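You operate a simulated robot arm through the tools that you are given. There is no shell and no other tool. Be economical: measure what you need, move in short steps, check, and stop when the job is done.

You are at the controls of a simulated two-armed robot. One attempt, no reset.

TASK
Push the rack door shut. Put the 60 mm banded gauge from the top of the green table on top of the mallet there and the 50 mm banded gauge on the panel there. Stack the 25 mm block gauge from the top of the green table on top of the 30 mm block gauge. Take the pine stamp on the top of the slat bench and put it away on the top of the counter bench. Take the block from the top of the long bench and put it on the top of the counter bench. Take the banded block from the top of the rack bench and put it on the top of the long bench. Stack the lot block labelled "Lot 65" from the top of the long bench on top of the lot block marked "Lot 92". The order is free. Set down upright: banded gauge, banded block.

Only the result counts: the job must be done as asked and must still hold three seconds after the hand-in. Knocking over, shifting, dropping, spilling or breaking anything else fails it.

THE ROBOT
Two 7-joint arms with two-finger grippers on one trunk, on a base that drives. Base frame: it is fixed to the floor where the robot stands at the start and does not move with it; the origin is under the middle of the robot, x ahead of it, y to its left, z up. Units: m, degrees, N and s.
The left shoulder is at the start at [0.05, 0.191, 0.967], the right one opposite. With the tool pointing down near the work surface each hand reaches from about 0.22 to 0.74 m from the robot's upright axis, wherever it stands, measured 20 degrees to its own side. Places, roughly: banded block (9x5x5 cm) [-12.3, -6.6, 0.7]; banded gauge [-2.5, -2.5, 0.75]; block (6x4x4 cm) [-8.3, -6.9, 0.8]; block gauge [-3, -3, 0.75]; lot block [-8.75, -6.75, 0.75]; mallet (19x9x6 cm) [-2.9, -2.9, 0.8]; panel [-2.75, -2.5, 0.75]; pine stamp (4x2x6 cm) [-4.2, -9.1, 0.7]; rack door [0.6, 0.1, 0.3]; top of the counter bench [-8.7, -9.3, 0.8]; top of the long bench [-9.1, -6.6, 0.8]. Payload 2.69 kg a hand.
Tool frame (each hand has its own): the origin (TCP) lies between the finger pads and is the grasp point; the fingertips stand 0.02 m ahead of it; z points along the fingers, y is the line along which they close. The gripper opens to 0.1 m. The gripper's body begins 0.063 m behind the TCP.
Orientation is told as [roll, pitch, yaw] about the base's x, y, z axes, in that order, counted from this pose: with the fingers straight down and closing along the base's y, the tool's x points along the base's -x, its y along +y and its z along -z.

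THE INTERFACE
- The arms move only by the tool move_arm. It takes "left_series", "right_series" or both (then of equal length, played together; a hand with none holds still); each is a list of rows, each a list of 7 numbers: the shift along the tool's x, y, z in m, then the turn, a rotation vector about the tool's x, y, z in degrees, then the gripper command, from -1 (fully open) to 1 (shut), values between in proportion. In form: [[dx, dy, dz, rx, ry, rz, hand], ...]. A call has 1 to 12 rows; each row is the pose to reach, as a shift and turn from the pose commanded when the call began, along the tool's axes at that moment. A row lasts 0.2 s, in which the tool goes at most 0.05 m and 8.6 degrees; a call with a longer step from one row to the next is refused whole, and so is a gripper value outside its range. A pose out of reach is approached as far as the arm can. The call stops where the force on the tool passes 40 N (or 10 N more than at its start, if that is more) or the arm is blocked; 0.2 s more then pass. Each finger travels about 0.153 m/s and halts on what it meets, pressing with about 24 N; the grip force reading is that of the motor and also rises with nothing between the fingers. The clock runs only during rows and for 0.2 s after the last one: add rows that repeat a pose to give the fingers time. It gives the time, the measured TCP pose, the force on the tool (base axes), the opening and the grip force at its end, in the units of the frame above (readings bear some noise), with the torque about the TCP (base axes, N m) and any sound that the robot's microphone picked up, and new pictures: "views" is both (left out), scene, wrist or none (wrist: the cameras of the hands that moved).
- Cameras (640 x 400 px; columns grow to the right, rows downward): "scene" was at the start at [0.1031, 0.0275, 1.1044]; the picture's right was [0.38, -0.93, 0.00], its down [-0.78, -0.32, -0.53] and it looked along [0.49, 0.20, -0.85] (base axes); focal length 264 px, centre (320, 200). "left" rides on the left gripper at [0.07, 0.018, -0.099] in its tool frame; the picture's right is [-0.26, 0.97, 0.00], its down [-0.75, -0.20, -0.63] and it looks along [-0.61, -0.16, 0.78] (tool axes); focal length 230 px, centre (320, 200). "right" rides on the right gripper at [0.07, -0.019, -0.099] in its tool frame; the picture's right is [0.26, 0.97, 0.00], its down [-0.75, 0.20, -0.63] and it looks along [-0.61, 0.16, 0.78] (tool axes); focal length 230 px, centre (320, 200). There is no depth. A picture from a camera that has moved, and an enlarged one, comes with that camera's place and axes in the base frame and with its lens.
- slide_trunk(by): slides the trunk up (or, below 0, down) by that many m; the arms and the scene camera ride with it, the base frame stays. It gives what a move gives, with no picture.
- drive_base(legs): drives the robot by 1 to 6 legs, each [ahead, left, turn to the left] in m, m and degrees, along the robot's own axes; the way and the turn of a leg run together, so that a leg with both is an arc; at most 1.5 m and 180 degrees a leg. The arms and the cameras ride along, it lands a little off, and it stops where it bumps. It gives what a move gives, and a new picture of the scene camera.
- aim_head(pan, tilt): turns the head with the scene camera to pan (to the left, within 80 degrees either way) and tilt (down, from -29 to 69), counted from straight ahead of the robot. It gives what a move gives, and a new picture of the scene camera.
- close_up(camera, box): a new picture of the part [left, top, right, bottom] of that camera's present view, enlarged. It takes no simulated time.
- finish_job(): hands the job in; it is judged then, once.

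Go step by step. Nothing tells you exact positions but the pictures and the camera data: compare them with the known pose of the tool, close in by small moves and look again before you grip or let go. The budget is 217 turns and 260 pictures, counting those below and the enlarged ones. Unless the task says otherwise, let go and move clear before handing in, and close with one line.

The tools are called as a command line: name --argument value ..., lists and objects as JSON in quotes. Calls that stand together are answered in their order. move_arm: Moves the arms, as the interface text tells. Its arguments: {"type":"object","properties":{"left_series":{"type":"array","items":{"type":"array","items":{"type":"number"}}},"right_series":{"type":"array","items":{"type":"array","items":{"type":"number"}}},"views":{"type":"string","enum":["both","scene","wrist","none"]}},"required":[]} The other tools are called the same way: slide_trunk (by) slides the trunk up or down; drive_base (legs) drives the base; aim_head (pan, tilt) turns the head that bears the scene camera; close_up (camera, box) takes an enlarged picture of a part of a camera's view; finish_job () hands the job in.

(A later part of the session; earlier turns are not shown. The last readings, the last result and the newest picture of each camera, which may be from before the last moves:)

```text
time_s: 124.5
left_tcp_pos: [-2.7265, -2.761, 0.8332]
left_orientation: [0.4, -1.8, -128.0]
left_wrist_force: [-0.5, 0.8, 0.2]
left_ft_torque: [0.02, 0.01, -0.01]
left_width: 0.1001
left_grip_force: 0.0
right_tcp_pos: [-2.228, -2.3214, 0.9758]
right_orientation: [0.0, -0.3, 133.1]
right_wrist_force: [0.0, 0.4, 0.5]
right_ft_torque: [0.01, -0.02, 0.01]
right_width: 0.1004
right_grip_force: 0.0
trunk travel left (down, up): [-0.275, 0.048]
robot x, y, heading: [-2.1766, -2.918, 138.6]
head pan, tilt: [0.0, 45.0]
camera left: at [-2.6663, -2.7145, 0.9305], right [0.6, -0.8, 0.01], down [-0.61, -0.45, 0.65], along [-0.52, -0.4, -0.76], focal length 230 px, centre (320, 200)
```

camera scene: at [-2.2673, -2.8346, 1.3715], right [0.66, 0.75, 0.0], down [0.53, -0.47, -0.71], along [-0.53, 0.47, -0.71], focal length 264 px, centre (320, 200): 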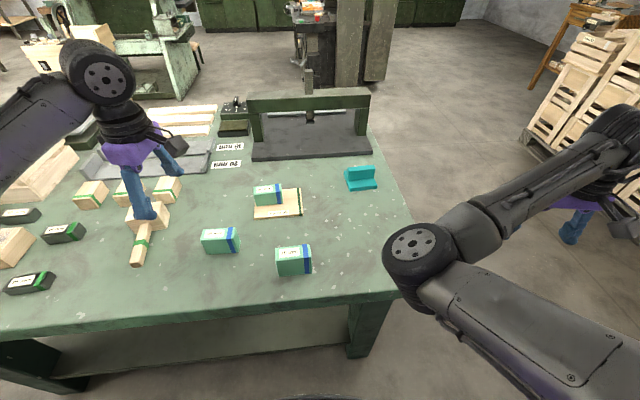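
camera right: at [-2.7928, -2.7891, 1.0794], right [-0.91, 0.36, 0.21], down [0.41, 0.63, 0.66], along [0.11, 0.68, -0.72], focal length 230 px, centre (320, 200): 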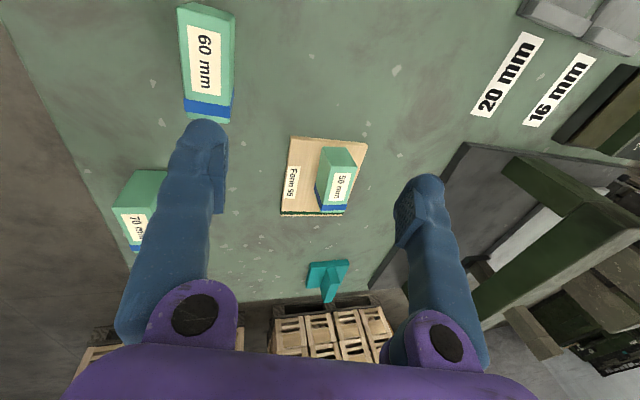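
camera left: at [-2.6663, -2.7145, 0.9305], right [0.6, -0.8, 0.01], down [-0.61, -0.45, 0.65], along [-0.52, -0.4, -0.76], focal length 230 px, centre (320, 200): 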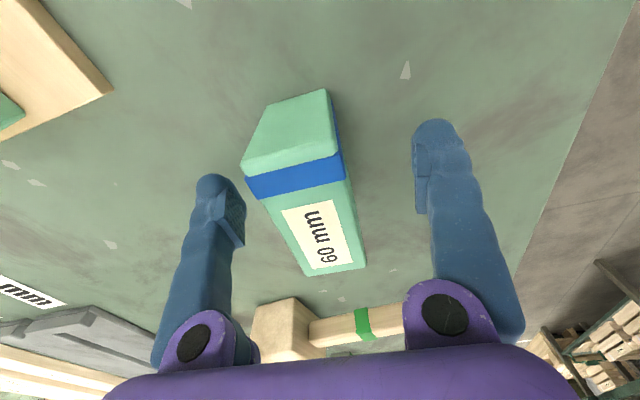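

move_arm --left_series '[[0, 0, 0, 0, 0, 0, 0.2], [0, 0, 0, 0, 0, 0, 1], [0, 0, 0, 0, 0, 0, 1], [0, 0, -0.03, 0, 0, 0, 1], [0, 0, -0.07, 0, 0, 0, 1], [0, 0, -0.11, 0, 0, 0, 1]]' --views "wrist"

```text
time_s: 125.9
left_tcp_pos: [-2.7261, -2.7585, 0.944]
left_orientation: [0.4, -1.9, -128.0]
left_wrist_force: [-0.4, -0.1, -4.6]
left_ft_torque: [-0.04, -0.01, 0.01]
left_width: 0.0349
left_grip_force: 23.5
right_tcp_pos: [-2.2292, -2.3211, 0.9762]
right_orientation: [-0.1, -0.3, 133.1]
right_wrist_force: [-0.8, 0.4, -0.1]
right_ft_torque: [0.02, -0.01, -0.03]
right_width: 0.0999
right_grip_force: 0.2
trunk travel left (down, up): [-0.275, 0.048]
robot x, y, heading: [-2.1772, -2.9167, 138.5]
head pan, tilt: [0.0, 45.0]
camera left: at [-2.666, -2.7115, 1.04], right [0.6, -0.8, 0.02], down [-0.61, -0.45, 0.65], along [-0.51, -0.4, -0.76], focal length 230 px, centre (320, 200)
```

left: 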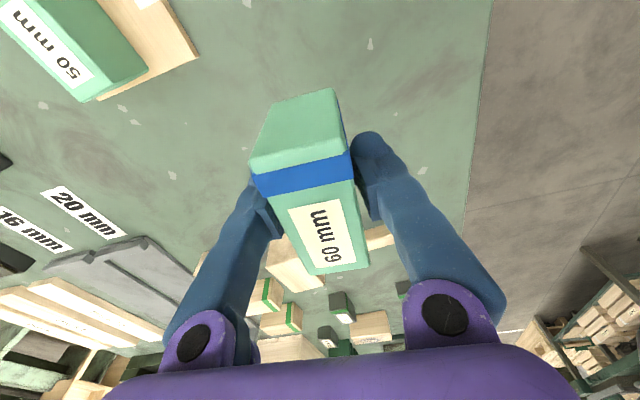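

The 60 mm gauge is held (its bottom is about 36 mm below the TCP). I'll shift the base left so the mallet head lies well within the left hand's reach.

drive_base --legs '[[0, 0.21, 0]]'

close_up --camera "scene" --box '[120, 120, 360, 270]'

```text
time_s: 128.3
left_tcp_pos: [-2.8647, -2.914, 0.9426]
left_orientation: [0.3, -1.9, -127.9]
left_wrist_force: [0.1, -0.8, -3.7]
left_ft_torque: [0.05, -0.01, 0.01]
left_width: 0.0354
left_grip_force: 24.0
right_tcp_pos: [-2.3675, -2.4792, 0.9764]
right_orientation: [0.0, -0.3, 133.1]
right_wrist_force: [-0.3, 0.1, 0.2]
right_ft_torque: [0.01, 0.0, -0.01]
right_width: 0.1
right_grip_force: 0.0
trunk travel left (down, up): [-0.275, 0.048]
robot x, y, heading: [-2.3128, -3.0733, 138.5]
head pan, tilt: [0.0, 45.0]
camera scene: at [-2.4062, -2.9915, 1.3714], right [0.66, 0.75, 0.0], down [0.53, -0.47, -0.71], along [-0.53, 0.47, -0.71], focal length 264 px, centre (320, 200)
```

scene: 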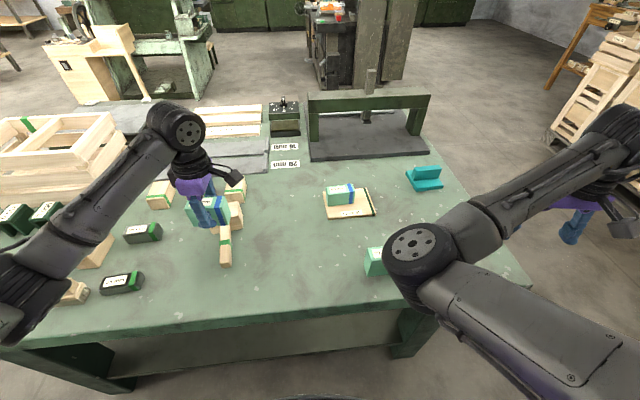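

```text
2.67 times, centred on (240, 195) of scene
camera zoom: at [-2.4062, -2.9915, 1.3714], right [0.66, 0.75, 0.0], down [0.53, -0.47, -0.71], along [-0.53, 0.47, -0.71], focal length 704 px, centre (533, 213)
```

zoom: 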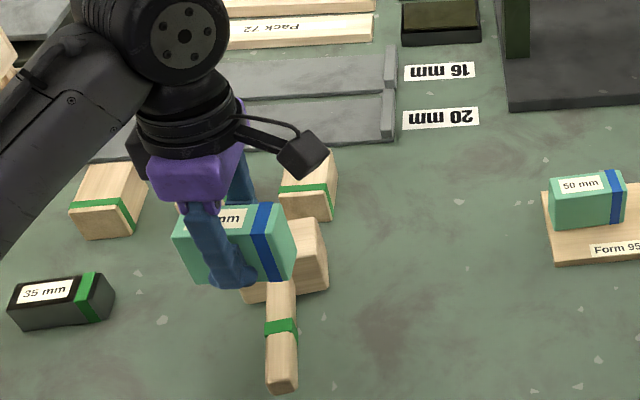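

close_up --camera "left" --box '[100, 60, 420, 260]'

```text
2.00 times, centred on (260, 160) of left
camera zoom: at [-2.805, -2.8683, 1.0398], right [0.6, -0.8, 0.01], down [-0.61, -0.45, 0.65], along [-0.51, -0.4, -0.76], focal length 460 px, centre (440, 280)
```

zoom: 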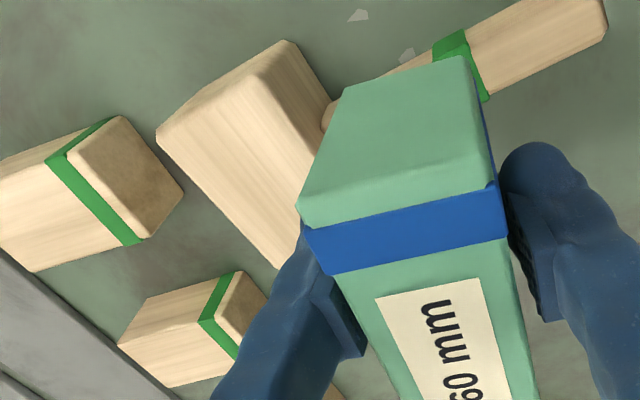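

The mallet head's top centre is near (−2.929, −2.874), with its long axis at about 63°. I'll move the gauge over it and align.

move_arm --left_series '[[-0.003, -0.025, 0, 0, 0, -4, 1], [-0.006, -0.05, 0, 0, 0, -8, 1], [-0.008, -0.075, 0, 0, 0, -11, 1], [-0.008, -0.075, 0.015, 0, 0, -11, 1], [-0.008, -0.075, 0.03, 0, 0, -11, 1]]' --views "both"

close_up --camera "scene" --box '[120, 120, 360, 270]'

```text
time_s: 129.6
left_tcp_pos: [-2.9291, -2.8748, 0.9119]
left_orientation: [0.0, -2.0, -116.9]
left_wrist_force: [0.3, -0.7, -4.3]
left_ft_torque: [0.01, -0.03, -0.04]
left_width: 0.0352
left_grip_force: 24.6
right_tcp_pos: [-2.3668, -2.4761, 0.9756]
right_orientation: [0.0, -0.3, 133.1]
right_wrist_force: [-0.2, 0.7, -0.8]
right_ft_torque: [0.01, 0.01, 0.01]
right_width: 0.1
right_grip_force: 0.0
trunk travel left (down, up): [-0.275, 0.048]
robot x, y, heading: [-2.3136, -3.0721, 138.5]
head pan, tilt: [0.0, 45.0]
camera scene: at [-2.4062, -2.991, 1.3714], right [0.66, 0.75, 0.0], down [0.53, -0.47, -0.71], along [-0.53, 0.47, -0.71], focal length 264 px, centre (320, 200)
camera left: at [-2.8796, -2.8186, 1.0089], right [0.74, -0.67, 0.01], down [-0.51, -0.56, 0.66], along [-0.43, -0.49, -0.76], focal length 230 px, centre (320, 200)
```

scene: 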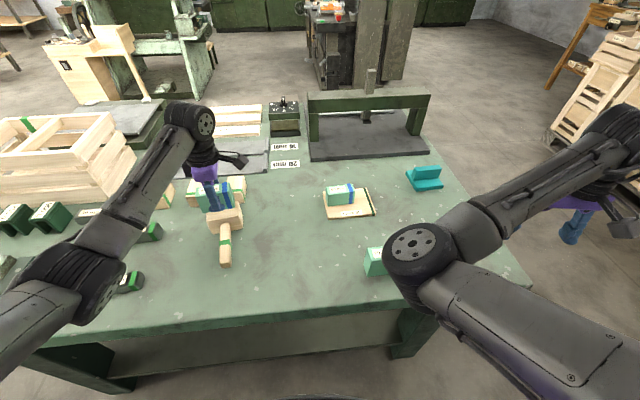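
left: 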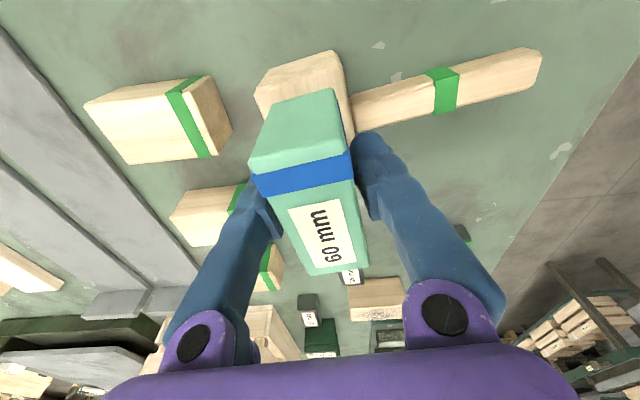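

```text
2.67 times, centred on (240, 195) of scene
camera zoom: at [-2.4062, -2.991, 1.3714], right [0.66, 0.75, 0.0], down [0.53, -0.47, -0.71], along [-0.53, 0.47, -0.71], focal length 704 px, centre (533, 213)
```

zoom: 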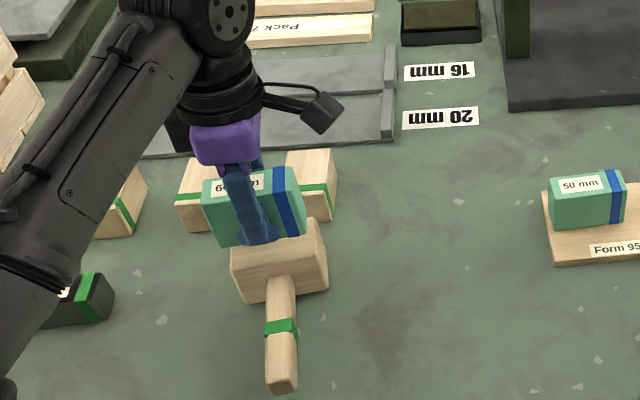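

move_arm --left_series '[[0, 0, 0.008, 0, 0, 0, 1], [0, 0, 0.012, 0, 0, 0, 1], [0, 0, 0.015, 0, 0, 0, 1]]' --views "wrist"

close_up --camera "scene" --box '[170, 150, 290, 225]'

```text
time_s: 130.3
left_tcp_pos: [-2.9284, -2.8761, 0.8975]
left_orientation: [0.0, -2.1, -117.0]
left_wrist_force: [0.4, 0.4, -5.0]
left_ft_torque: [-0.01, -0.04, 0.0]
left_width: 0.0352
left_grip_force: 24.9
right_tcp_pos: [-2.3675, -2.4774, 0.9755]
right_orientation: [0.0, -0.3, 133.2]
right_wrist_force: [-0.3, -0.7, -0.4]
right_ft_torque: [-0.04, 0.0, 0.0]
right_width: 0.0999
right_grip_force: 0.0
trunk travel left (down, up): [-0.275, 0.048]
robot x, y, heading: [-2.3148, -3.0742, 138.5]
head pan, tilt: [0.0, 45.0]
camera left: at [-2.8794, -2.8195, 0.9948], right [0.74, -0.67, 0.01], down [-0.51, -0.56, 0.66], along [-0.43, -0.49, -0.76], focal length 230 px, centre (320, 200)
```

left: 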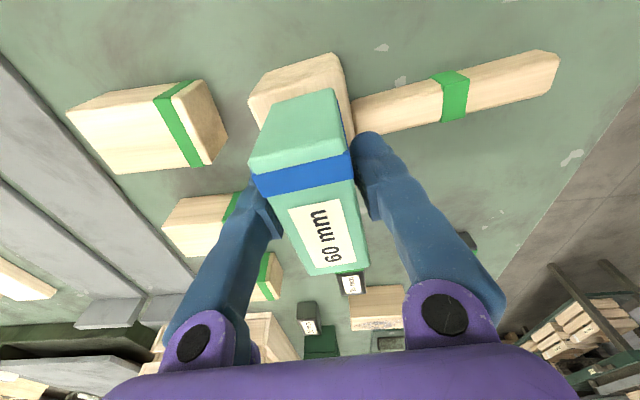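

```text
5.33 times, centred on (230, 188) of scene
camera zoom: at [-2.4061, -2.9912, 1.3714], right [0.66, 0.75, 0.0], down [0.53, -0.47, -0.71], along [-0.53, 0.47, -0.71], focal length 1409 px, centre (800, 267)
```

zoom: 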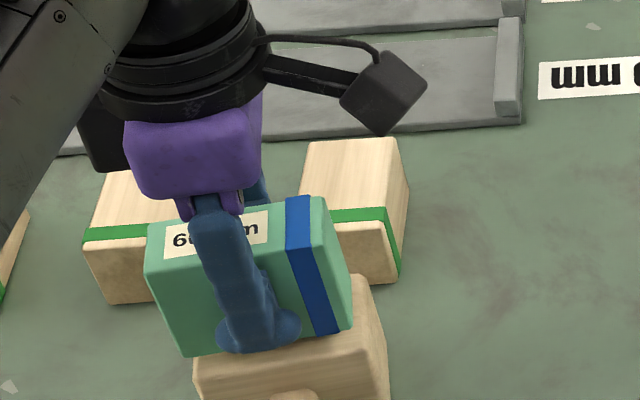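

move_arm --left_series '[[0.006, 0, 0, 0, 0, 0, 1], [0.011, 0, 0, 0, 0, 0, 1], [0.011, 0, 0.003, 0, 0, 0, 1], [0.011, 0, 0.005, 0, 0, 0, 1]]' --views "none"

close_up --camera "scene" --box '[170, 150, 290, 225]'

```text
time_s: 131.3
left_tcp_pos: [-2.9248, -2.8667, 0.8907]
left_orientation: [-0.1, -2.0, -117.0]
left_wrist_force: [1.1, -0.4, -4.7]
left_ft_torque: [0.05, 0.01, 0.02]
left_width: 0.0352
left_grip_force: 23.3
right_tcp_pos: [-2.3678, -2.4776, 0.9756]
right_orientation: [0.0, -0.3, 133.1]
right_wrist_force: [-0.3, 0.3, 0.8]
right_ft_torque: [-0.04, 0.0, 0.02]
right_width: 0.0999
right_grip_force: 0.2
trunk travel left (down, up): [-0.275, 0.048]
robot x, y, heading: [-2.313, -3.0755, 138.6]
head pan, tilt: [0.0, 45.0]
```

```text
5.33 times, centred on (230, 188) of scene
camera zoom: at [-2.4061, -2.9912, 1.3714], right [0.66, 0.75, 0.0], down [0.53, -0.47, -0.71], along [-0.53, 0.47, -0.71], focal length 1409 px, centre (800, 267)
```

zoom: 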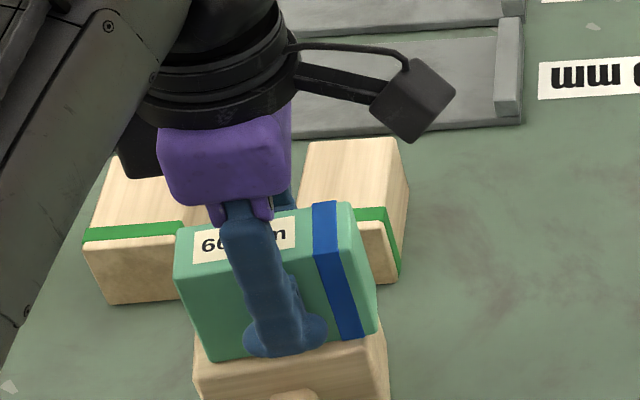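

move_arm --left_series '[[0, 0, 0.002, 0, 0, 0, 1], [0, 0, 0.004, 0, 0, 0, 1], [0, 0, 0.005, 0, 0, 0, 1], [0, 0, 0.006, 0, 0, 0, 1]]' --views "none"

```text
time_s: 132.3
left_tcp_pos: [-2.9239, -2.8663, 0.8909]
left_orientation: [-0.6, -1.9, -116.9]
left_wrist_force: [-9.0, -0.1, 24.1]
left_ft_torque: [0.04, 0.19, -0.04]
left_width: 0.0359
left_grip_force: 23.8
right_tcp_pos: [-2.3658, -2.4779, 0.9773]
right_orientation: [0.1, -0.5, 133.1]
right_wrist_force: [0.0, 0.1, 0.5]
right_ft_torque: [0.02, -0.02, 0.02]
right_width: 0.1002
right_grip_force: 0.1
trunk travel left (down, up): [-0.275, 0.048]
robot x, y, heading: [-2.3126, -3.0767, 138.6]
head pan, tilt: [0.0, 45.0]
```

Contact is made. I'll ease the pressure, open, and lift straight up.

move_arm --left_series '[[0, 0, -0.005, 0, 0, 0, 1], [0, 0, -0.005, 0, 0, 0, 0], [0, 0, -0.005, 0, 0, 0, -0.7], [0, 0, -0.005, 0, 0, 0, -0.7], [0, 0, -0.04, 0, 0, 0, -0.7], [0, 0, -0.08, 0, 0, 0, -0.7], [0, 0, -0.12, 0, 0, 0, -0.7]]' --views "both"

```text
time_s: 133.9
left_tcp_pos: [-2.9192, -2.8636, 1.0102]
left_orientation: [0.0, -2.2, -116.9]
left_wrist_force: [0.2, 0.9, -0.1]
left_ft_torque: [-0.02, -0.04, 0.0]
left_width: 0.085
left_grip_force: 0.0
right_tcp_pos: [-2.367, -2.4776, 0.9756]
right_orientation: [0.0, -0.4, 133.2]
right_wrist_force: [-0.3, 0.3, 0.3]
right_ft_torque: [-0.01, 0.01, 0.04]
right_width: 0.0998
right_grip_force: 0.0
trunk travel left (down, up): [-0.275, 0.048]
robot x, y, heading: [-2.311, -3.0725, 138.7]
head pan, tilt: [0.0, 45.0]
camera scene: at [-2.4051, -2.9917, 1.3715], right [0.66, 0.75, 0.0], down [0.53, -0.47, -0.71], along [-0.53, 0.47, -0.71], focal length 264 px, centre (320, 200)
camera left: at [-2.8698, -2.8074, 1.1059], right [0.74, -0.67, 0.01], down [-0.51, -0.56, 0.66], along [-0.43, -0.49, -0.75], focal length 230 px, centre (320, 200)
```

scene: 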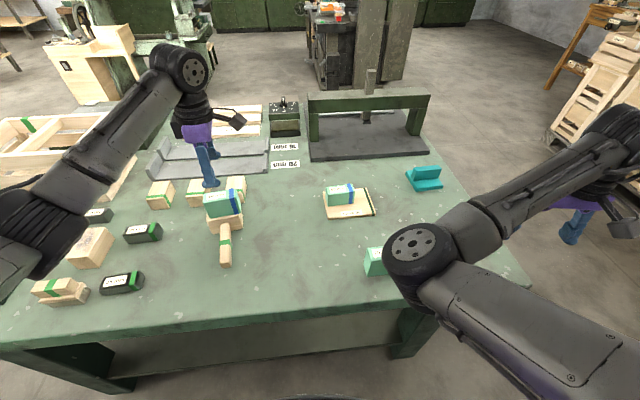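
left: 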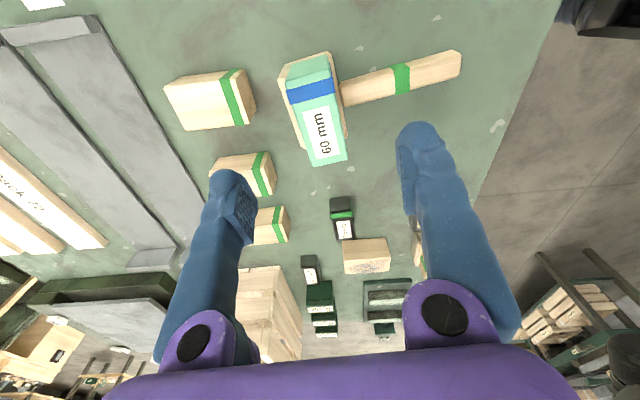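

The 60 mm gauge stands on the mallet. Next come the block gauges. I'll pull the left hand back and up, and shift the base left.

move_arm --left_series '[[0, 0.04, -0.02, 0, 0, 0, -1], [0, 0.08, -0.04, 0, 0, 0, -1], [0, 0.12, -0.06, 0, 0, 0, -1], [0, 0.15, -0.06, 0, 0, 0, -1]]' --views "none"

drive_base --legs '[[0, 0.28, 0]]'

close_up --camera "scene" --box '[60, 120, 300, 270]'

close_up --camera "left" --box '[0, 0, 640, 400]'

```text
time_s: 134.9
left_tcp_pos: [-2.7892, -2.9304, 1.0632]
left_orientation: [-0.1, -2.0, -116.9]
left_wrist_force: [0.2, 0.7, 0.0]
left_ft_torque: [0.01, 0.0, -0.01]
left_width: 0.1001
left_grip_force: 0.0
right_tcp_pos: [-2.3669, -2.4776, 0.976]
right_orientation: [0.1, -0.2, 133.2]
right_wrist_force: [0.0, -0.4, 0.1]
right_ft_torque: [-0.01, 0.0, 0.05]
right_width: 0.0999
right_grip_force: 0.1
trunk travel left (down, up): [-0.275, 0.048]
robot x, y, heading: [-2.3134, -3.0732, 138.5]
head pan, tilt: [0.0, 45.0]
```

```text
time_s: 137.9
left_tcp_pos: [-2.9694, -3.1335, 1.0627]
left_orientation: [-0.3, -2.0, -117.1]
left_wrist_force: [0.2, -0.6, 0.7]
left_ft_torque: [-0.01, 0.02, -0.01]
left_width: 0.0999
left_grip_force: 0.0
right_tcp_pos: [-2.5464, -2.6829, 0.9751]
right_orientation: [0.0, -0.3, 132.9]
right_wrist_force: [0.9, -0.3, 0.4]
right_ft_torque: [-0.02, 0.02, -0.03]
right_width: 0.1001
right_grip_force: 0.1
trunk travel left (down, up): [-0.275, 0.048]
robot x, y, heading: [-2.4972, -3.2781, 138.5]
head pan, tilt: [0.0, 45.0]
camera scene: at [-2.5867, -3.1962, 1.3715], right [0.66, 0.75, 0.0], down [0.53, -0.47, -0.71], along [-0.53, 0.47, -0.71], focal length 264 px, centre (320, 200)
```

scene: 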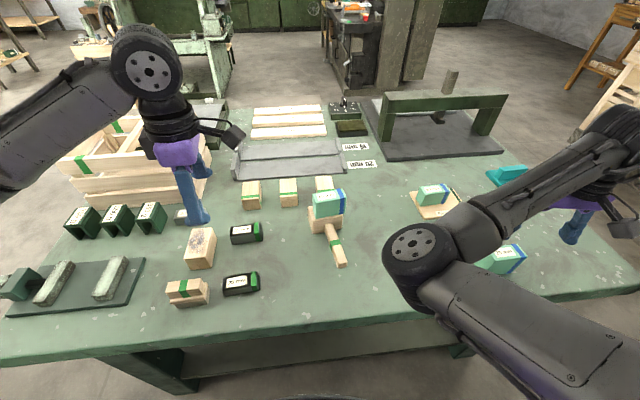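

```text
2.67 times, centred on (180, 195) of scene
camera zoom: at [-2.5867, -3.1962, 1.3715], right [0.66, 0.75, 0.0], down [0.53, -0.47, -0.71], along [-0.53, 0.47, -0.71], focal length 704 px, centre (693, 213)
```

zoom: 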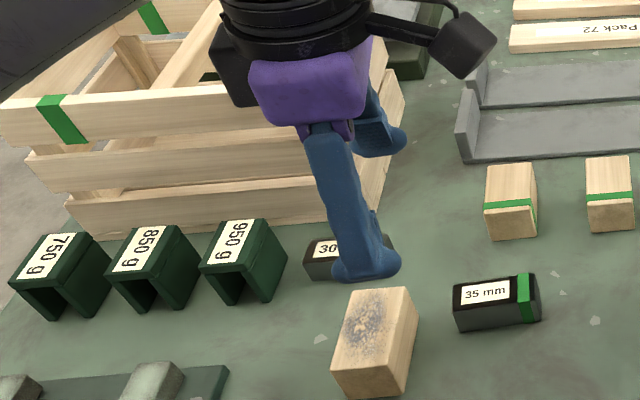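

```text
1.00 times, centred on (320, 200) of left (not enlarged: the box is as wide or as high as the picture)
camera zoom: at [-2.9198, -3.0775, 1.16], right [0.74, -0.67, 0.01], down [-0.51, -0.56, 0.66], along [-0.43, -0.49, -0.76], focal length 230 px, centre (320, 200)
```

zoom: 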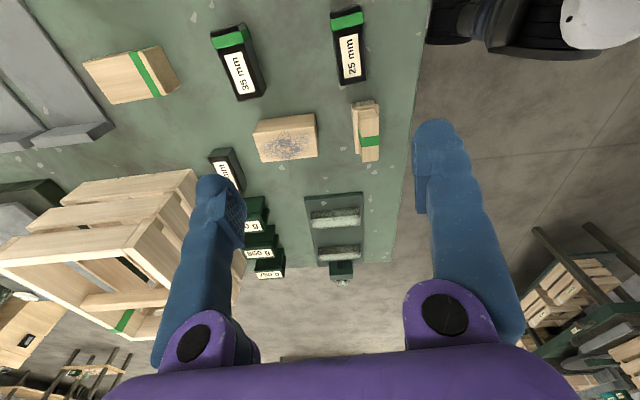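

move_arm --left_series '[[0.01, 0.02, 0.02, 0, 0, 0, -1], [0.021, 0.044, 0.04, 0, 0, 0, -1], [0.021, 0.044, 0.04, 0, 0, 0, -1]]' --views "wrist"

close_up --camera "scene" --box '[120, 180, 280, 280]'

```text
time_s: 138.8
left_tcp_pos: [-2.9325, -3.1361, 1.0164]
left_orientation: [-0.1, -1.9, -117.3]
left_wrist_force: [-0.4, -0.3, -0.2]
left_ft_torque: [0.0, 0.0, -0.01]
left_width: 0.0997
left_grip_force: 0.0
left hand out of reach, approached as far as the arm can: row 2, 3
right_tcp_pos: [-2.5462, -2.6828, 0.9757]
right_orientation: [0.0, -0.3, 133.1]
right_wrist_force: [0.2, -0.6, 0.2]
right_ft_torque: [0.02, 0.0, 0.0]
right_width: 0.0999
right_grip_force: 0.0
trunk travel left (down, up): [-0.275, 0.048]
robot x, y, heading: [-2.4954, -3.2794, 138.3]
head pan, tilt: [0.0, 45.0]
camera left: at [-2.8829, -3.0801, 1.1127], right [0.74, -0.67, 0.01], down [-0.51, -0.56, 0.65], along [-0.44, -0.49, -0.76], focal length 230 px, centre (320, 200)
```

left: 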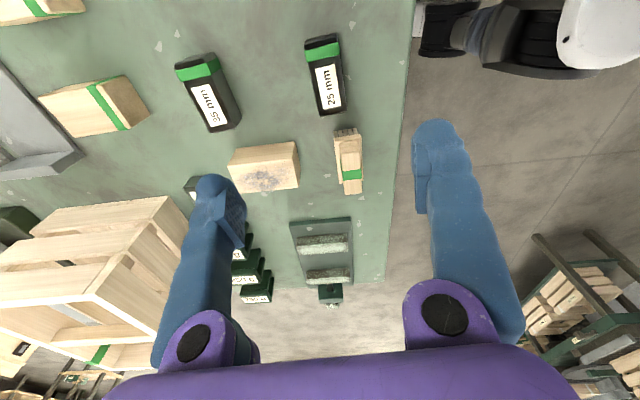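

```text
4.00 times, centred on (200, 230) of scene
camera zoom: at [-2.5864, -3.196, 1.3715], right [0.66, 0.75, 0.0], down [0.53, -0.47, -0.71], along [-0.53, 0.47, -0.71], focal length 1057 px, centre (800, 80)
```

zoom: 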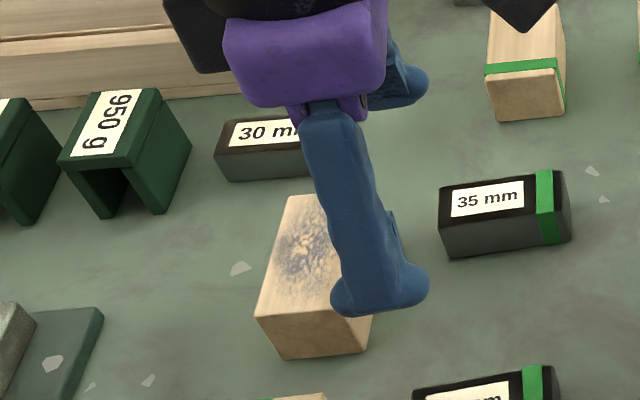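

The arm is near its inner limit, so I'll back the base 0.1 m away and then continue.

drive_base --legs '[[-0.1, 0, 0]]'

close_up --camera "left" --box '[0, 0, 640, 400]'

```text
time_s: 139.9
left_tcp_pos: [-2.8596, -3.2011, 1.0151]
left_orientation: [-0.1, -2.0, -117.4]
left_wrist_force: [-0.4, -0.4, 1.0]
left_ft_torque: [0.02, 0.0, -0.02]
left_width: 0.0999
left_grip_force: 0.0
right_tcp_pos: [-2.4729, -2.7464, 0.9771]
right_orientation: [0.0, -0.4, 132.8]
right_wrist_force: [-0.5, -0.1, -1.0]
right_ft_torque: [0.01, 0.04, -0.02]
right_width: 0.0998
right_grip_force: 0.1
trunk travel left (down, up): [-0.275, 0.048]
robot x, y, heading: [-2.4223, -3.3402, 138.1]
head pan, tilt: [0.0, 45.0]
camera scene: at [-2.5131, -3.2611, 1.3716], right [0.66, 0.75, 0.0], down [0.53, -0.47, -0.71], along [-0.53, 0.47, -0.71], focal length 264 px, centre (320, 200)
```

scene: 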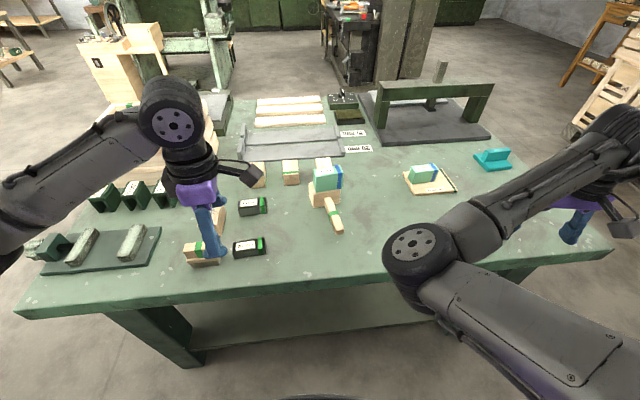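

```text
1.00 times, centred on (320, 200) of left (not enlarged: the box is as wide or as high as the picture)
camera zoom: at [-2.8098, -3.1446, 1.113], right [0.74, -0.67, 0.01], down [-0.51, -0.56, 0.65], along [-0.44, -0.49, -0.76], focal length 230 px, centre (320, 200)
```

zoom: 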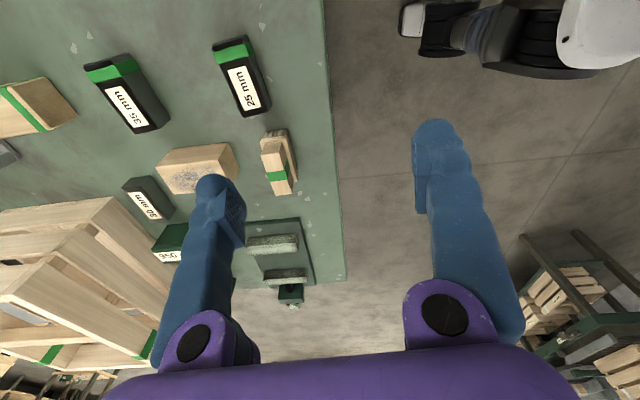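

move_arm --left_series '[[0.01, -0.03, 0.0, 0, 0, 0, -1], [0.02, -0.06, 0.02, 0, 0, 0, -1], [0.029, -0.084, 0.05, 0, 0, 0, -1], [0.029, -0.084, 0.09, 0, 0, 0, -1], [0.029, -0.084, 0.115, 0, 0, 0, -1]]' --views "wrist"

```text
time_s: 141.1
left_tcp_pos: [-2.924, -3.1424, 0.9]
left_orientation: [0.1, -1.9, -117.4]
left_wrist_force: [0.5, -0.3, -0.4]
left_ft_torque: [0.01, 0.03, 0.0]
left_width: 0.0999
left_grip_force: 0.1
right_tcp_pos: [-2.4727, -2.7464, 0.9761]
right_orientation: [0.0, -0.3, 133.0]
right_wrist_force: [0.7, 0.3, -0.5]
right_ft_torque: [0.04, -0.01, 0.0]
right_width: 0.0998
right_grip_force: 0.0
trunk travel left (down, up): [-0.275, 0.048]
robot x, y, heading: [-2.4215, -3.3449, 138.3]
head pan, tilt: [0.0, 45.0]
camera left: at [-2.8736, -3.0857, 0.9961], right [0.74, -0.67, 0.01], down [-0.51, -0.56, 0.65], along [-0.44, -0.49, -0.76], focal length 230 px, centre (320, 200)
```

left: 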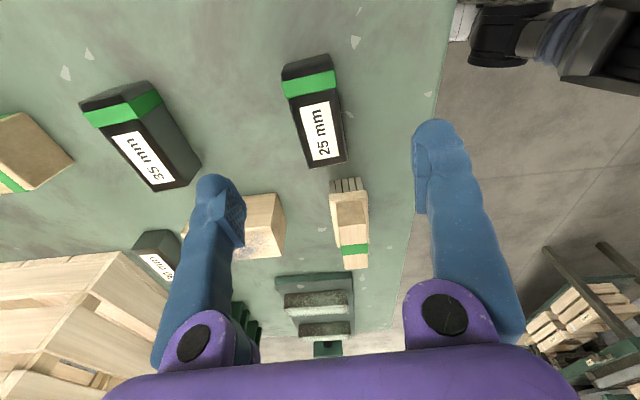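

move_arm --left_series '[[0.003, -0.001, 0.025, 0, 0, 2, -0.6], [0.007, -0.001, 0.05, 0, 0, 4, -0.6], [0.007, -0.001, 0.07, 0, 0, 4.5, -0.6], [0.007, -0.001, 0.077, 0, 0, 4.5, -0.6], [0.007, -0.001, 0.077, 0, 0, 4.5, -0.6]]' --views "wrist"

```text
time_s: 142.3
left_tcp_pos: [-2.9236, -3.1362, 0.8231]
left_orientation: [0.1, -2.1, -121.9]
left_wrist_force: [0.2, 0.4, 0.1]
left_ft_torque: [-0.02, -0.01, 0.01]
left_width: 0.0801
left_grip_force: 0.0
right_tcp_pos: [-2.4729, -2.7469, 0.9755]
right_orientation: [-0.1, -0.3, 132.9]
right_wrist_force: [-1.3, -0.2, 0.0]
right_ft_torque: [-0.01, 0.0, 0.0]
right_width: 0.0999
right_grip_force: 0.1
trunk travel left (down, up): [-0.275, 0.048]
robot x, y, heading: [-2.425, -3.3443, 138.3]
head pan, tilt: [0.0, 45.0]
camera left: at [-2.8689, -3.0838, 0.9206], right [0.68, -0.73, 0.01], down [-0.56, -0.51, 0.65], along [-0.47, -0.45, -0.76], focal length 230 px, centre (320, 200)
```

left: 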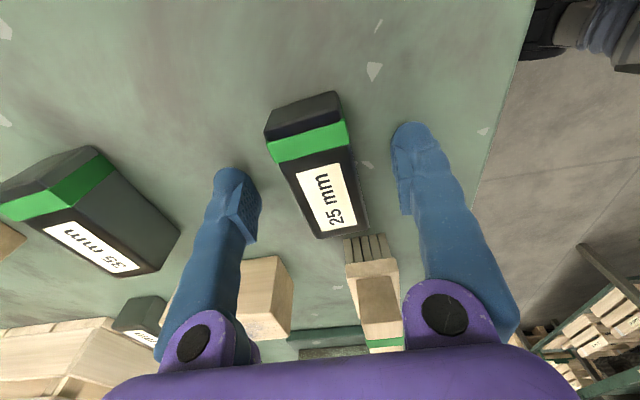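

move_arm --left_series '[[0, 0, 0, 0, 0, 0, 0.2], [0, 0, 0, 0, 0, 0, 1], [0, 0, 0, 0, 0, 0, 1], [0, 0, -0.03, 0, 0, 0, 1], [0, 0, -0.07, 0, 0, 0, 1], [0, 0, -0.11, 0, 0, 0, 1], [0, 0, -0.13, 0, 0, 0, 1]]' --views "wrist"

```text
time_s: 143.9
left_tcp_pos: [-2.9233, -3.1332, 0.9542]
left_orientation: [0.2, -1.9, -121.8]
left_wrist_force: [0.6, 0.9, -1.1]
left_ft_torque: [0.0, 0.02, -0.02]
left_width: 0.0351
left_grip_force: 24.1
right_tcp_pos: [-2.4729, -2.7463, 0.9752]
right_orientation: [0.0, -0.3, 132.9]
right_wrist_force: [-0.4, -0.3, 0.0]
right_ft_torque: [0.02, -0.02, 0.02]
right_width: 0.1
right_grip_force: 0.1
trunk travel left (down, up): [-0.275, 0.048]
robot x, y, heading: [-2.4226, -3.342, 138.5]
head pan, tilt: [0.0, 45.0]
camera left: at [-2.868, -3.0806, 1.0518], right [0.68, -0.73, 0.01], down [-0.56, -0.51, 0.65], along [-0.47, -0.45, -0.76], focal length 230 px, centre (320, 200)
```

left: 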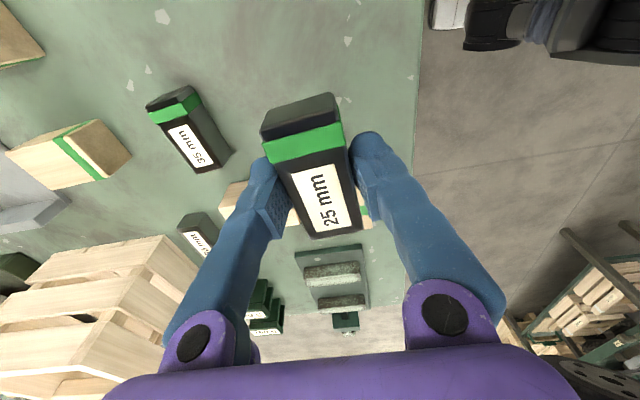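

close_up --camera "scene" --box '[120, 130, 280, 230]'

```text
4.00 times, centred on (200, 180) of scene
camera zoom: at [-2.5139, -3.2604, 1.3714], right [0.66, 0.75, 0.0], down [0.53, -0.47, -0.71], along [-0.53, 0.47, -0.71], focal length 1057 px, centre (800, 280)
```

zoom: 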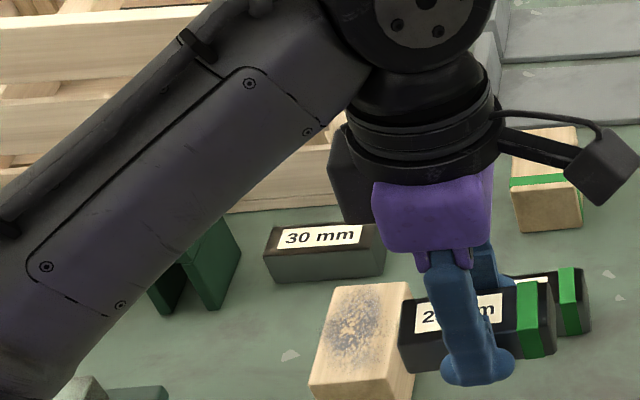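

drive_base --legs '[[0.1, 0.12, 0]]'

close_up --camera "scene" --box '[120, 130, 280, 230]'

close_up --camera "left" --box '[80, 50, 400, 250]'

```text
time_s: 145.6
left_tcp_pos: [-3.0767, -3.1539, 0.9549]
left_orientation: [0.2, -1.9, -121.9]
left_wrist_force: [0.2, -0.1, -0.8]
left_ft_torque: [0.0, 0.0, 0.0]
left_width: 0.0351
left_grip_force: 23.9
right_tcp_pos: [-2.6278, -2.767, 0.9756]
right_orientation: [0.0, -0.3, 132.9]
right_wrist_force: [0.4, -0.6, -0.8]
right_ft_torque: [0.01, 0.01, -0.01]
right_width: 0.0997
right_grip_force: 0.0
trunk travel left (down, up): [-0.275, 0.048]
robot x, y, heading: [-2.5755, -3.3671, 138.3]
head pan, tilt: [0.0, 45.0]
camera scene: at [-2.6688, -3.2809, 1.3714], right [0.66, 0.75, 0.0], down [0.53, -0.47, -0.71], along [-0.53, 0.47, -0.71], focal length 264 px, centre (320, 200)
```

scene: 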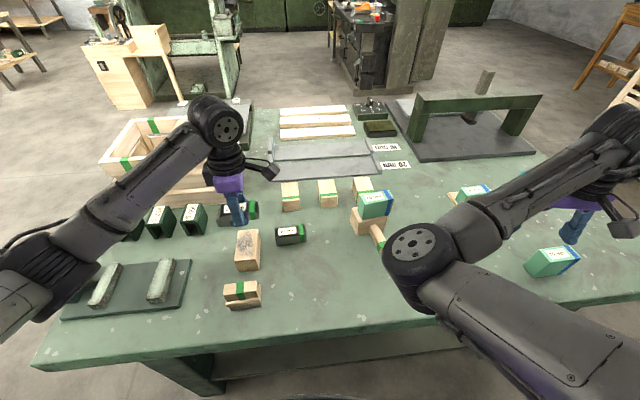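

```text
4.00 times, centred on (200, 180) of scene
camera zoom: at [-2.6688, -3.2809, 1.3714], right [0.66, 0.75, 0.0], down [0.53, -0.47, -0.71], along [-0.53, 0.47, -0.71], focal length 1057 px, centre (800, 280)
```

zoom: 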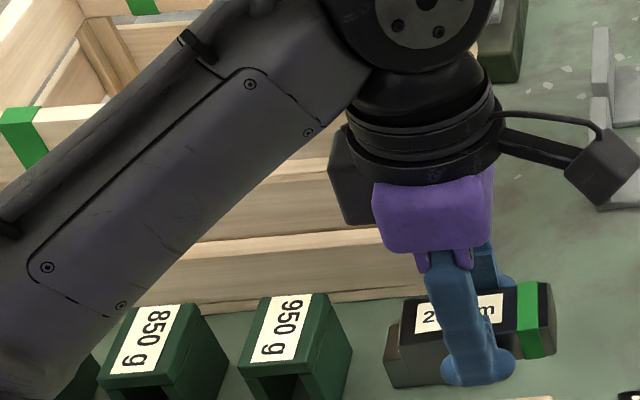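

```text
2.00 times, centred on (240, 150) of left
camera zoom: at [-3.0227, -3.1008, 1.0512], right [0.68, -0.73, 0.01], down [-0.56, -0.51, 0.65], along [-0.47, -0.45, -0.76], focal length 460 px, centre (480, 300)
```

zoom: 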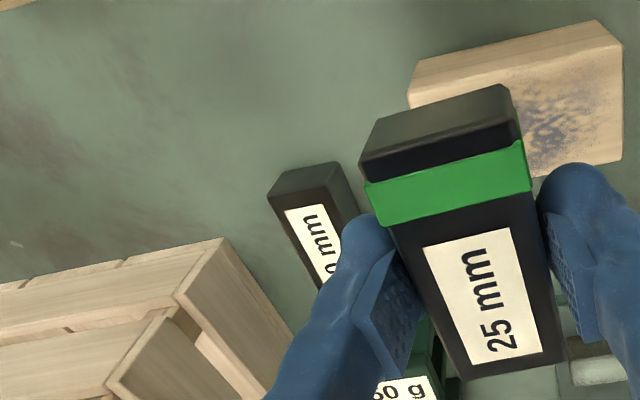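

move_arm --left_series '[[-0.015, -0.035, 0, 0, 0, 1.2, 1], [-0.03, -0.07, 0, 0, 0, 2.4, 1], [-0.046, -0.105, 0, 0, 0, 3.5, 1], [-0.046, -0.105, 0.03, 0, 0, 3.5, 1], [-0.046, -0.105, 0.06, 0, 0, 3.5, 1], [-0.046, -0.105, 0.07, 0, 0, 3.5, 1]]' --views "wrist"

close_up --camera "scene" --box '[160, 150, 280, 225]'

```text
time_s: 147.0
left_tcp_pos: [-3.1917, -3.1378, 0.8855]
left_orientation: [0.3, -1.9, -125.4]
left_wrist_force: [0.6, -0.4, -1.3]
left_ft_torque: [-0.03, -0.01, -0.01]
left_width: 0.035
left_grip_force: 24.5
right_tcp_pos: [-2.6278, -2.7677, 0.9745]
right_orientation: [-0.1, -0.3, 132.9]
right_wrist_force: [0.4, 0.3, -0.8]
right_ft_torque: [-0.01, 0.02, 0.0]
right_width: 0.0999
right_grip_force: 0.0
trunk travel left (down, up): [-0.275, 0.048]
robot x, y, heading: [-2.5776, -3.3624, 138.4]
head pan, tilt: [0.0, 45.0]
camera left: at [-3.1344, -3.0883, 0.9831], right [0.64, -0.77, 0.01], down [-0.59, -0.48, 0.65], along [-0.5, -0.42, -0.76], focal length 230 px, centre (320, 200)
```

left: 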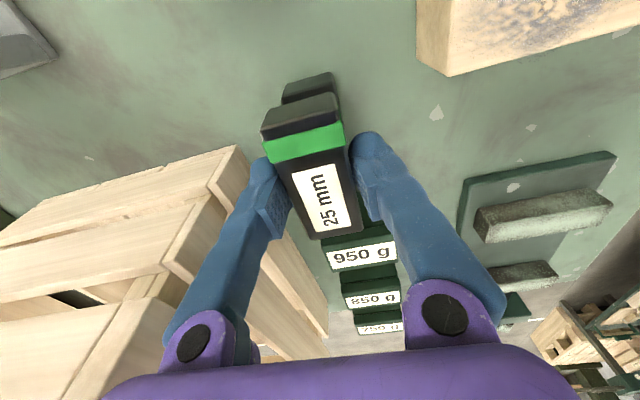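

```text
5.33 times, centred on (220, 188) of scene
camera zoom: at [-2.6683, -3.2808, 1.3715], right [0.66, 0.75, 0.0], down [0.53, -0.47, -0.71], along [-0.53, 0.47, -0.71], focal length 1409 px, centre (853, 267)
```

zoom: 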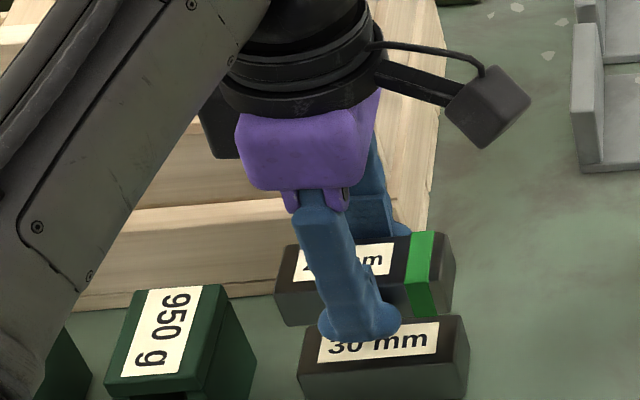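

move_arm --left_series '[[0.0, 0.005, 0.01, 0, 0, 0, 1], [0, 0.005, 0.02, 0, 0, 0, 1], [0, 0.005, 0.022, 0, 0, 0, 1]]' --views "wrist"

close_up --camera "scene" --box '[160, 150, 280, 225]'

```text
time_s: 147.8
left_tcp_pos: [-3.1874, -3.1423, 0.8625]
left_orientation: [0.3, -1.9, -125.4]
left_wrist_force: [0.4, -1.1, -2.0]
left_ft_torque: [0.03, 0.01, 0.0]
left_width: 0.0352
left_grip_force: 24.3
right_tcp_pos: [-2.6269, -2.7679, 0.976]
right_orientation: [0.0, -0.3, 132.9]
right_wrist_force: [0.4, -1.1, 0.0]
right_ft_torque: [-0.01, 0.0, -0.05]
right_width: 0.1002
right_grip_force: 0.0
trunk travel left (down, up): [-0.275, 0.048]
robot x, y, heading: [-2.5743, -3.3621, 138.1]
head pan, tilt: [0.0, 45.0]
camera left: at [-3.1297, -3.0927, 0.9605], right [0.64, -0.77, 0.01], down [-0.59, -0.48, 0.65], along [-0.5, -0.42, -0.76], focal length 230 px, centre (320, 200)
```

left: 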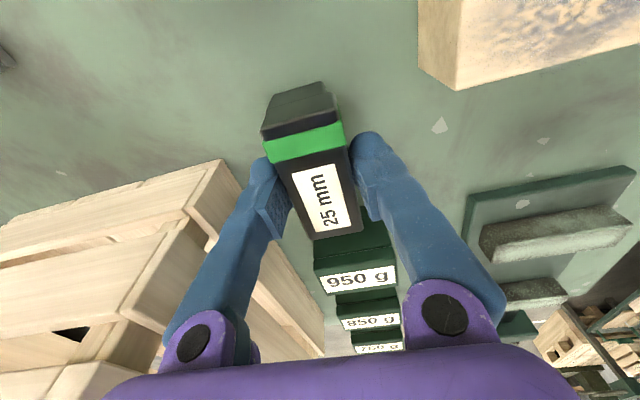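

```text
5.33 times, centred on (220, 188) of scene
camera zoom: at [-2.6683, -3.2808, 1.3715], right [0.66, 0.75, 0.0], down [0.53, -0.47, -0.71], along [-0.53, 0.47, -0.71], focal length 1409 px, centre (853, 267)
```

zoom: 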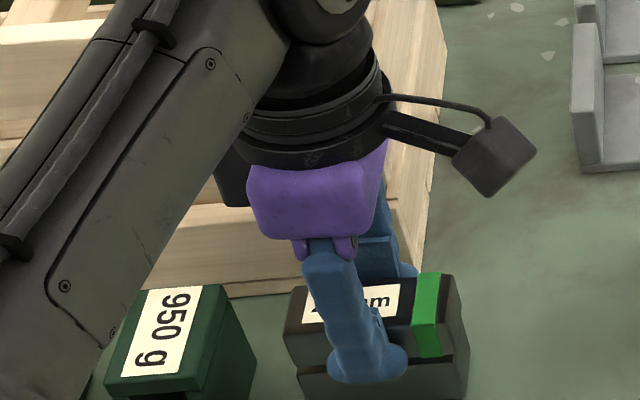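

move_arm --left_series '[[0.004, 0.001, 0.004, 0, 0, 0, 1], [0.004, 0.001, 0.007, 0, 0, 0, 1], [0.004, 0.001, 0.009, 0, 0, 0, 1], [0.004, 0.001, 0.011, 0, 0, 0, 1], [0.004, 0.001, 0.012, 0, 0, 0, 1]]' --views "none"

close_up --camera "scene" --box '[160, 150, 280, 225]'

```text
time_s: 149.0
left_tcp_pos: [-3.1847, -3.1403, 0.8536]
left_orientation: [0.1, -1.9, -125.4]
left_wrist_force: [0.9, -1.8, 8.3]
left_ft_torque: [-0.2, 0.0, 0.05]
left_width: 0.0351
left_grip_force: 23.9
right_tcp_pos: [-2.6264, -2.7677, 0.9766]
right_orientation: [0.0, -0.4, 132.9]
right_wrist_force: [0.3, 0.2, 0.5]
right_ft_torque: [-0.03, 0.01, -0.06]
right_width: 0.1001
right_grip_force: 0.0
trunk travel left (down, up): [-0.275, 0.048]
robot x, y, heading: [-2.5751, -3.3598, 138.3]
head pan, tilt: [0.0, 45.0]
```

```text
5.33 times, centred on (220, 188) of scene
camera zoom: at [-2.6671, -3.2813, 1.3718], right [0.66, 0.75, 0.0], down [0.53, -0.47, -0.71], along [-0.53, 0.47, -0.71], focal length 1409 px, centre (853, 267)
```

zoom: 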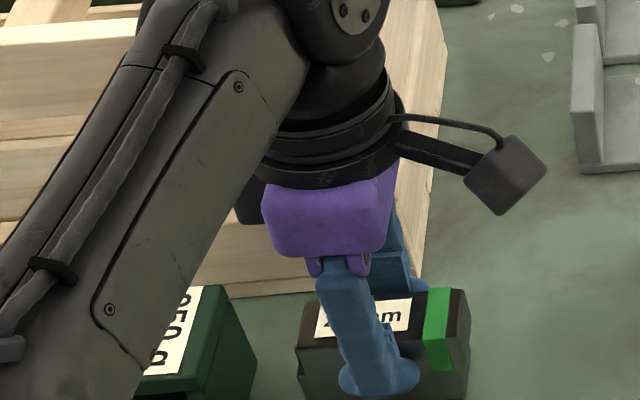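

move_arm --left_series '[[0, 0, -0.002, 0, 0, 0, 1], [0, 0, -0.002, 0, 0, 0, 0.1], [0, 0, -0.002, 0, 0, 0, -0.15], [0, 0, -0.002, 0, 0, 0, -0.15], [0, 0, -0.04, 0, 0, 0, -0.15], [0, 0, -0.08, 0, 0, 0, -0.15], [0, 0, -0.12, 0, 0, 0, -0.15], [0, 0.03, -0.14, 0, 0, 0, -0.15], [0, 0.07, -0.14, 0, 0, 0, -0.15], [0, 0.11, -0.14, 0, 0, 0, -0.15]]' --views "both"

close_up --camera "scene" --box '[160, 150, 400, 300]'

```text
time_s: 151.2
left_tcp_pos: [-3.0906, -3.2032, 0.9924]
left_orientation: [0.2, -1.9, -125.5]
left_wrist_force: [1.3, 0.1, -0.1]
left_ft_torque: [0.02, 0.04, 0.01]
left_width: 0.0576
left_grip_force: 0.0
right_tcp_pos: [-2.626, -2.7683, 0.9766]
right_orientation: [0.0, -0.3, 132.9]
right_wrist_force: [-0.5, 0.8, -0.4]
right_ft_torque: [-0.01, -0.01, -0.01]
right_width: 0.0999
right_grip_force: 0.1
trunk travel left (down, up): [-0.275, 0.048]
robot x, y, heading: [-2.577, -3.3607, 138.4]
head pan, tilt: [0.0, 45.0]
camera scene: at [-2.6678, -3.2815, 1.3716], right [0.66, 0.75, 0.0], down [0.53, -0.47, -0.71], along [-0.53, 0.47, -0.71], focal length 264 px, centre (320, 200)
camera left: at [-3.0334, -3.1545, 1.0901], right [0.64, -0.77, 0.01], down [-0.59, -0.48, 0.65], along [-0.5, -0.42, -0.76], focal length 230 px, centre (320, 200)
```

scene: 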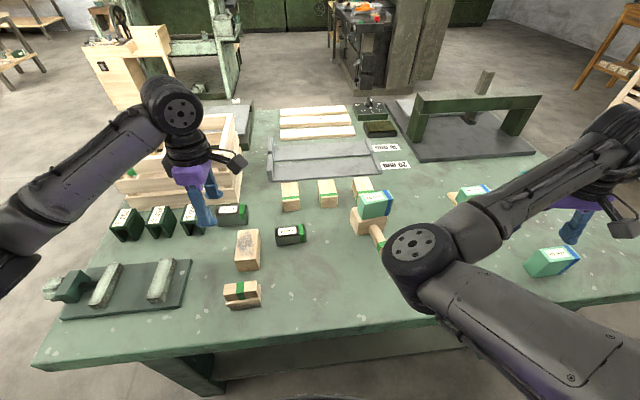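
left: 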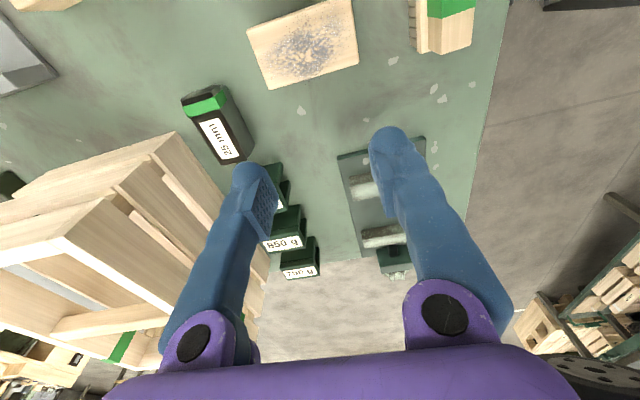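

```text
2.67 times, centred on (280, 225) of scene
camera zoom: at [-2.6678, -3.2815, 1.3716], right [0.66, 0.75, 0.0], down [0.53, -0.47, -0.71], along [-0.53, 0.47, -0.71], focal length 704 px, centre (427, 133)
```

zoom: 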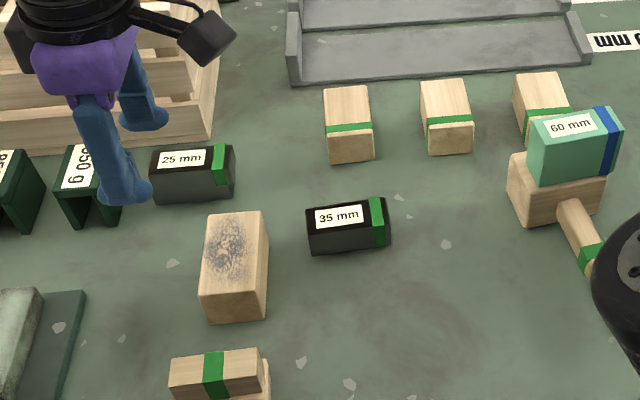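

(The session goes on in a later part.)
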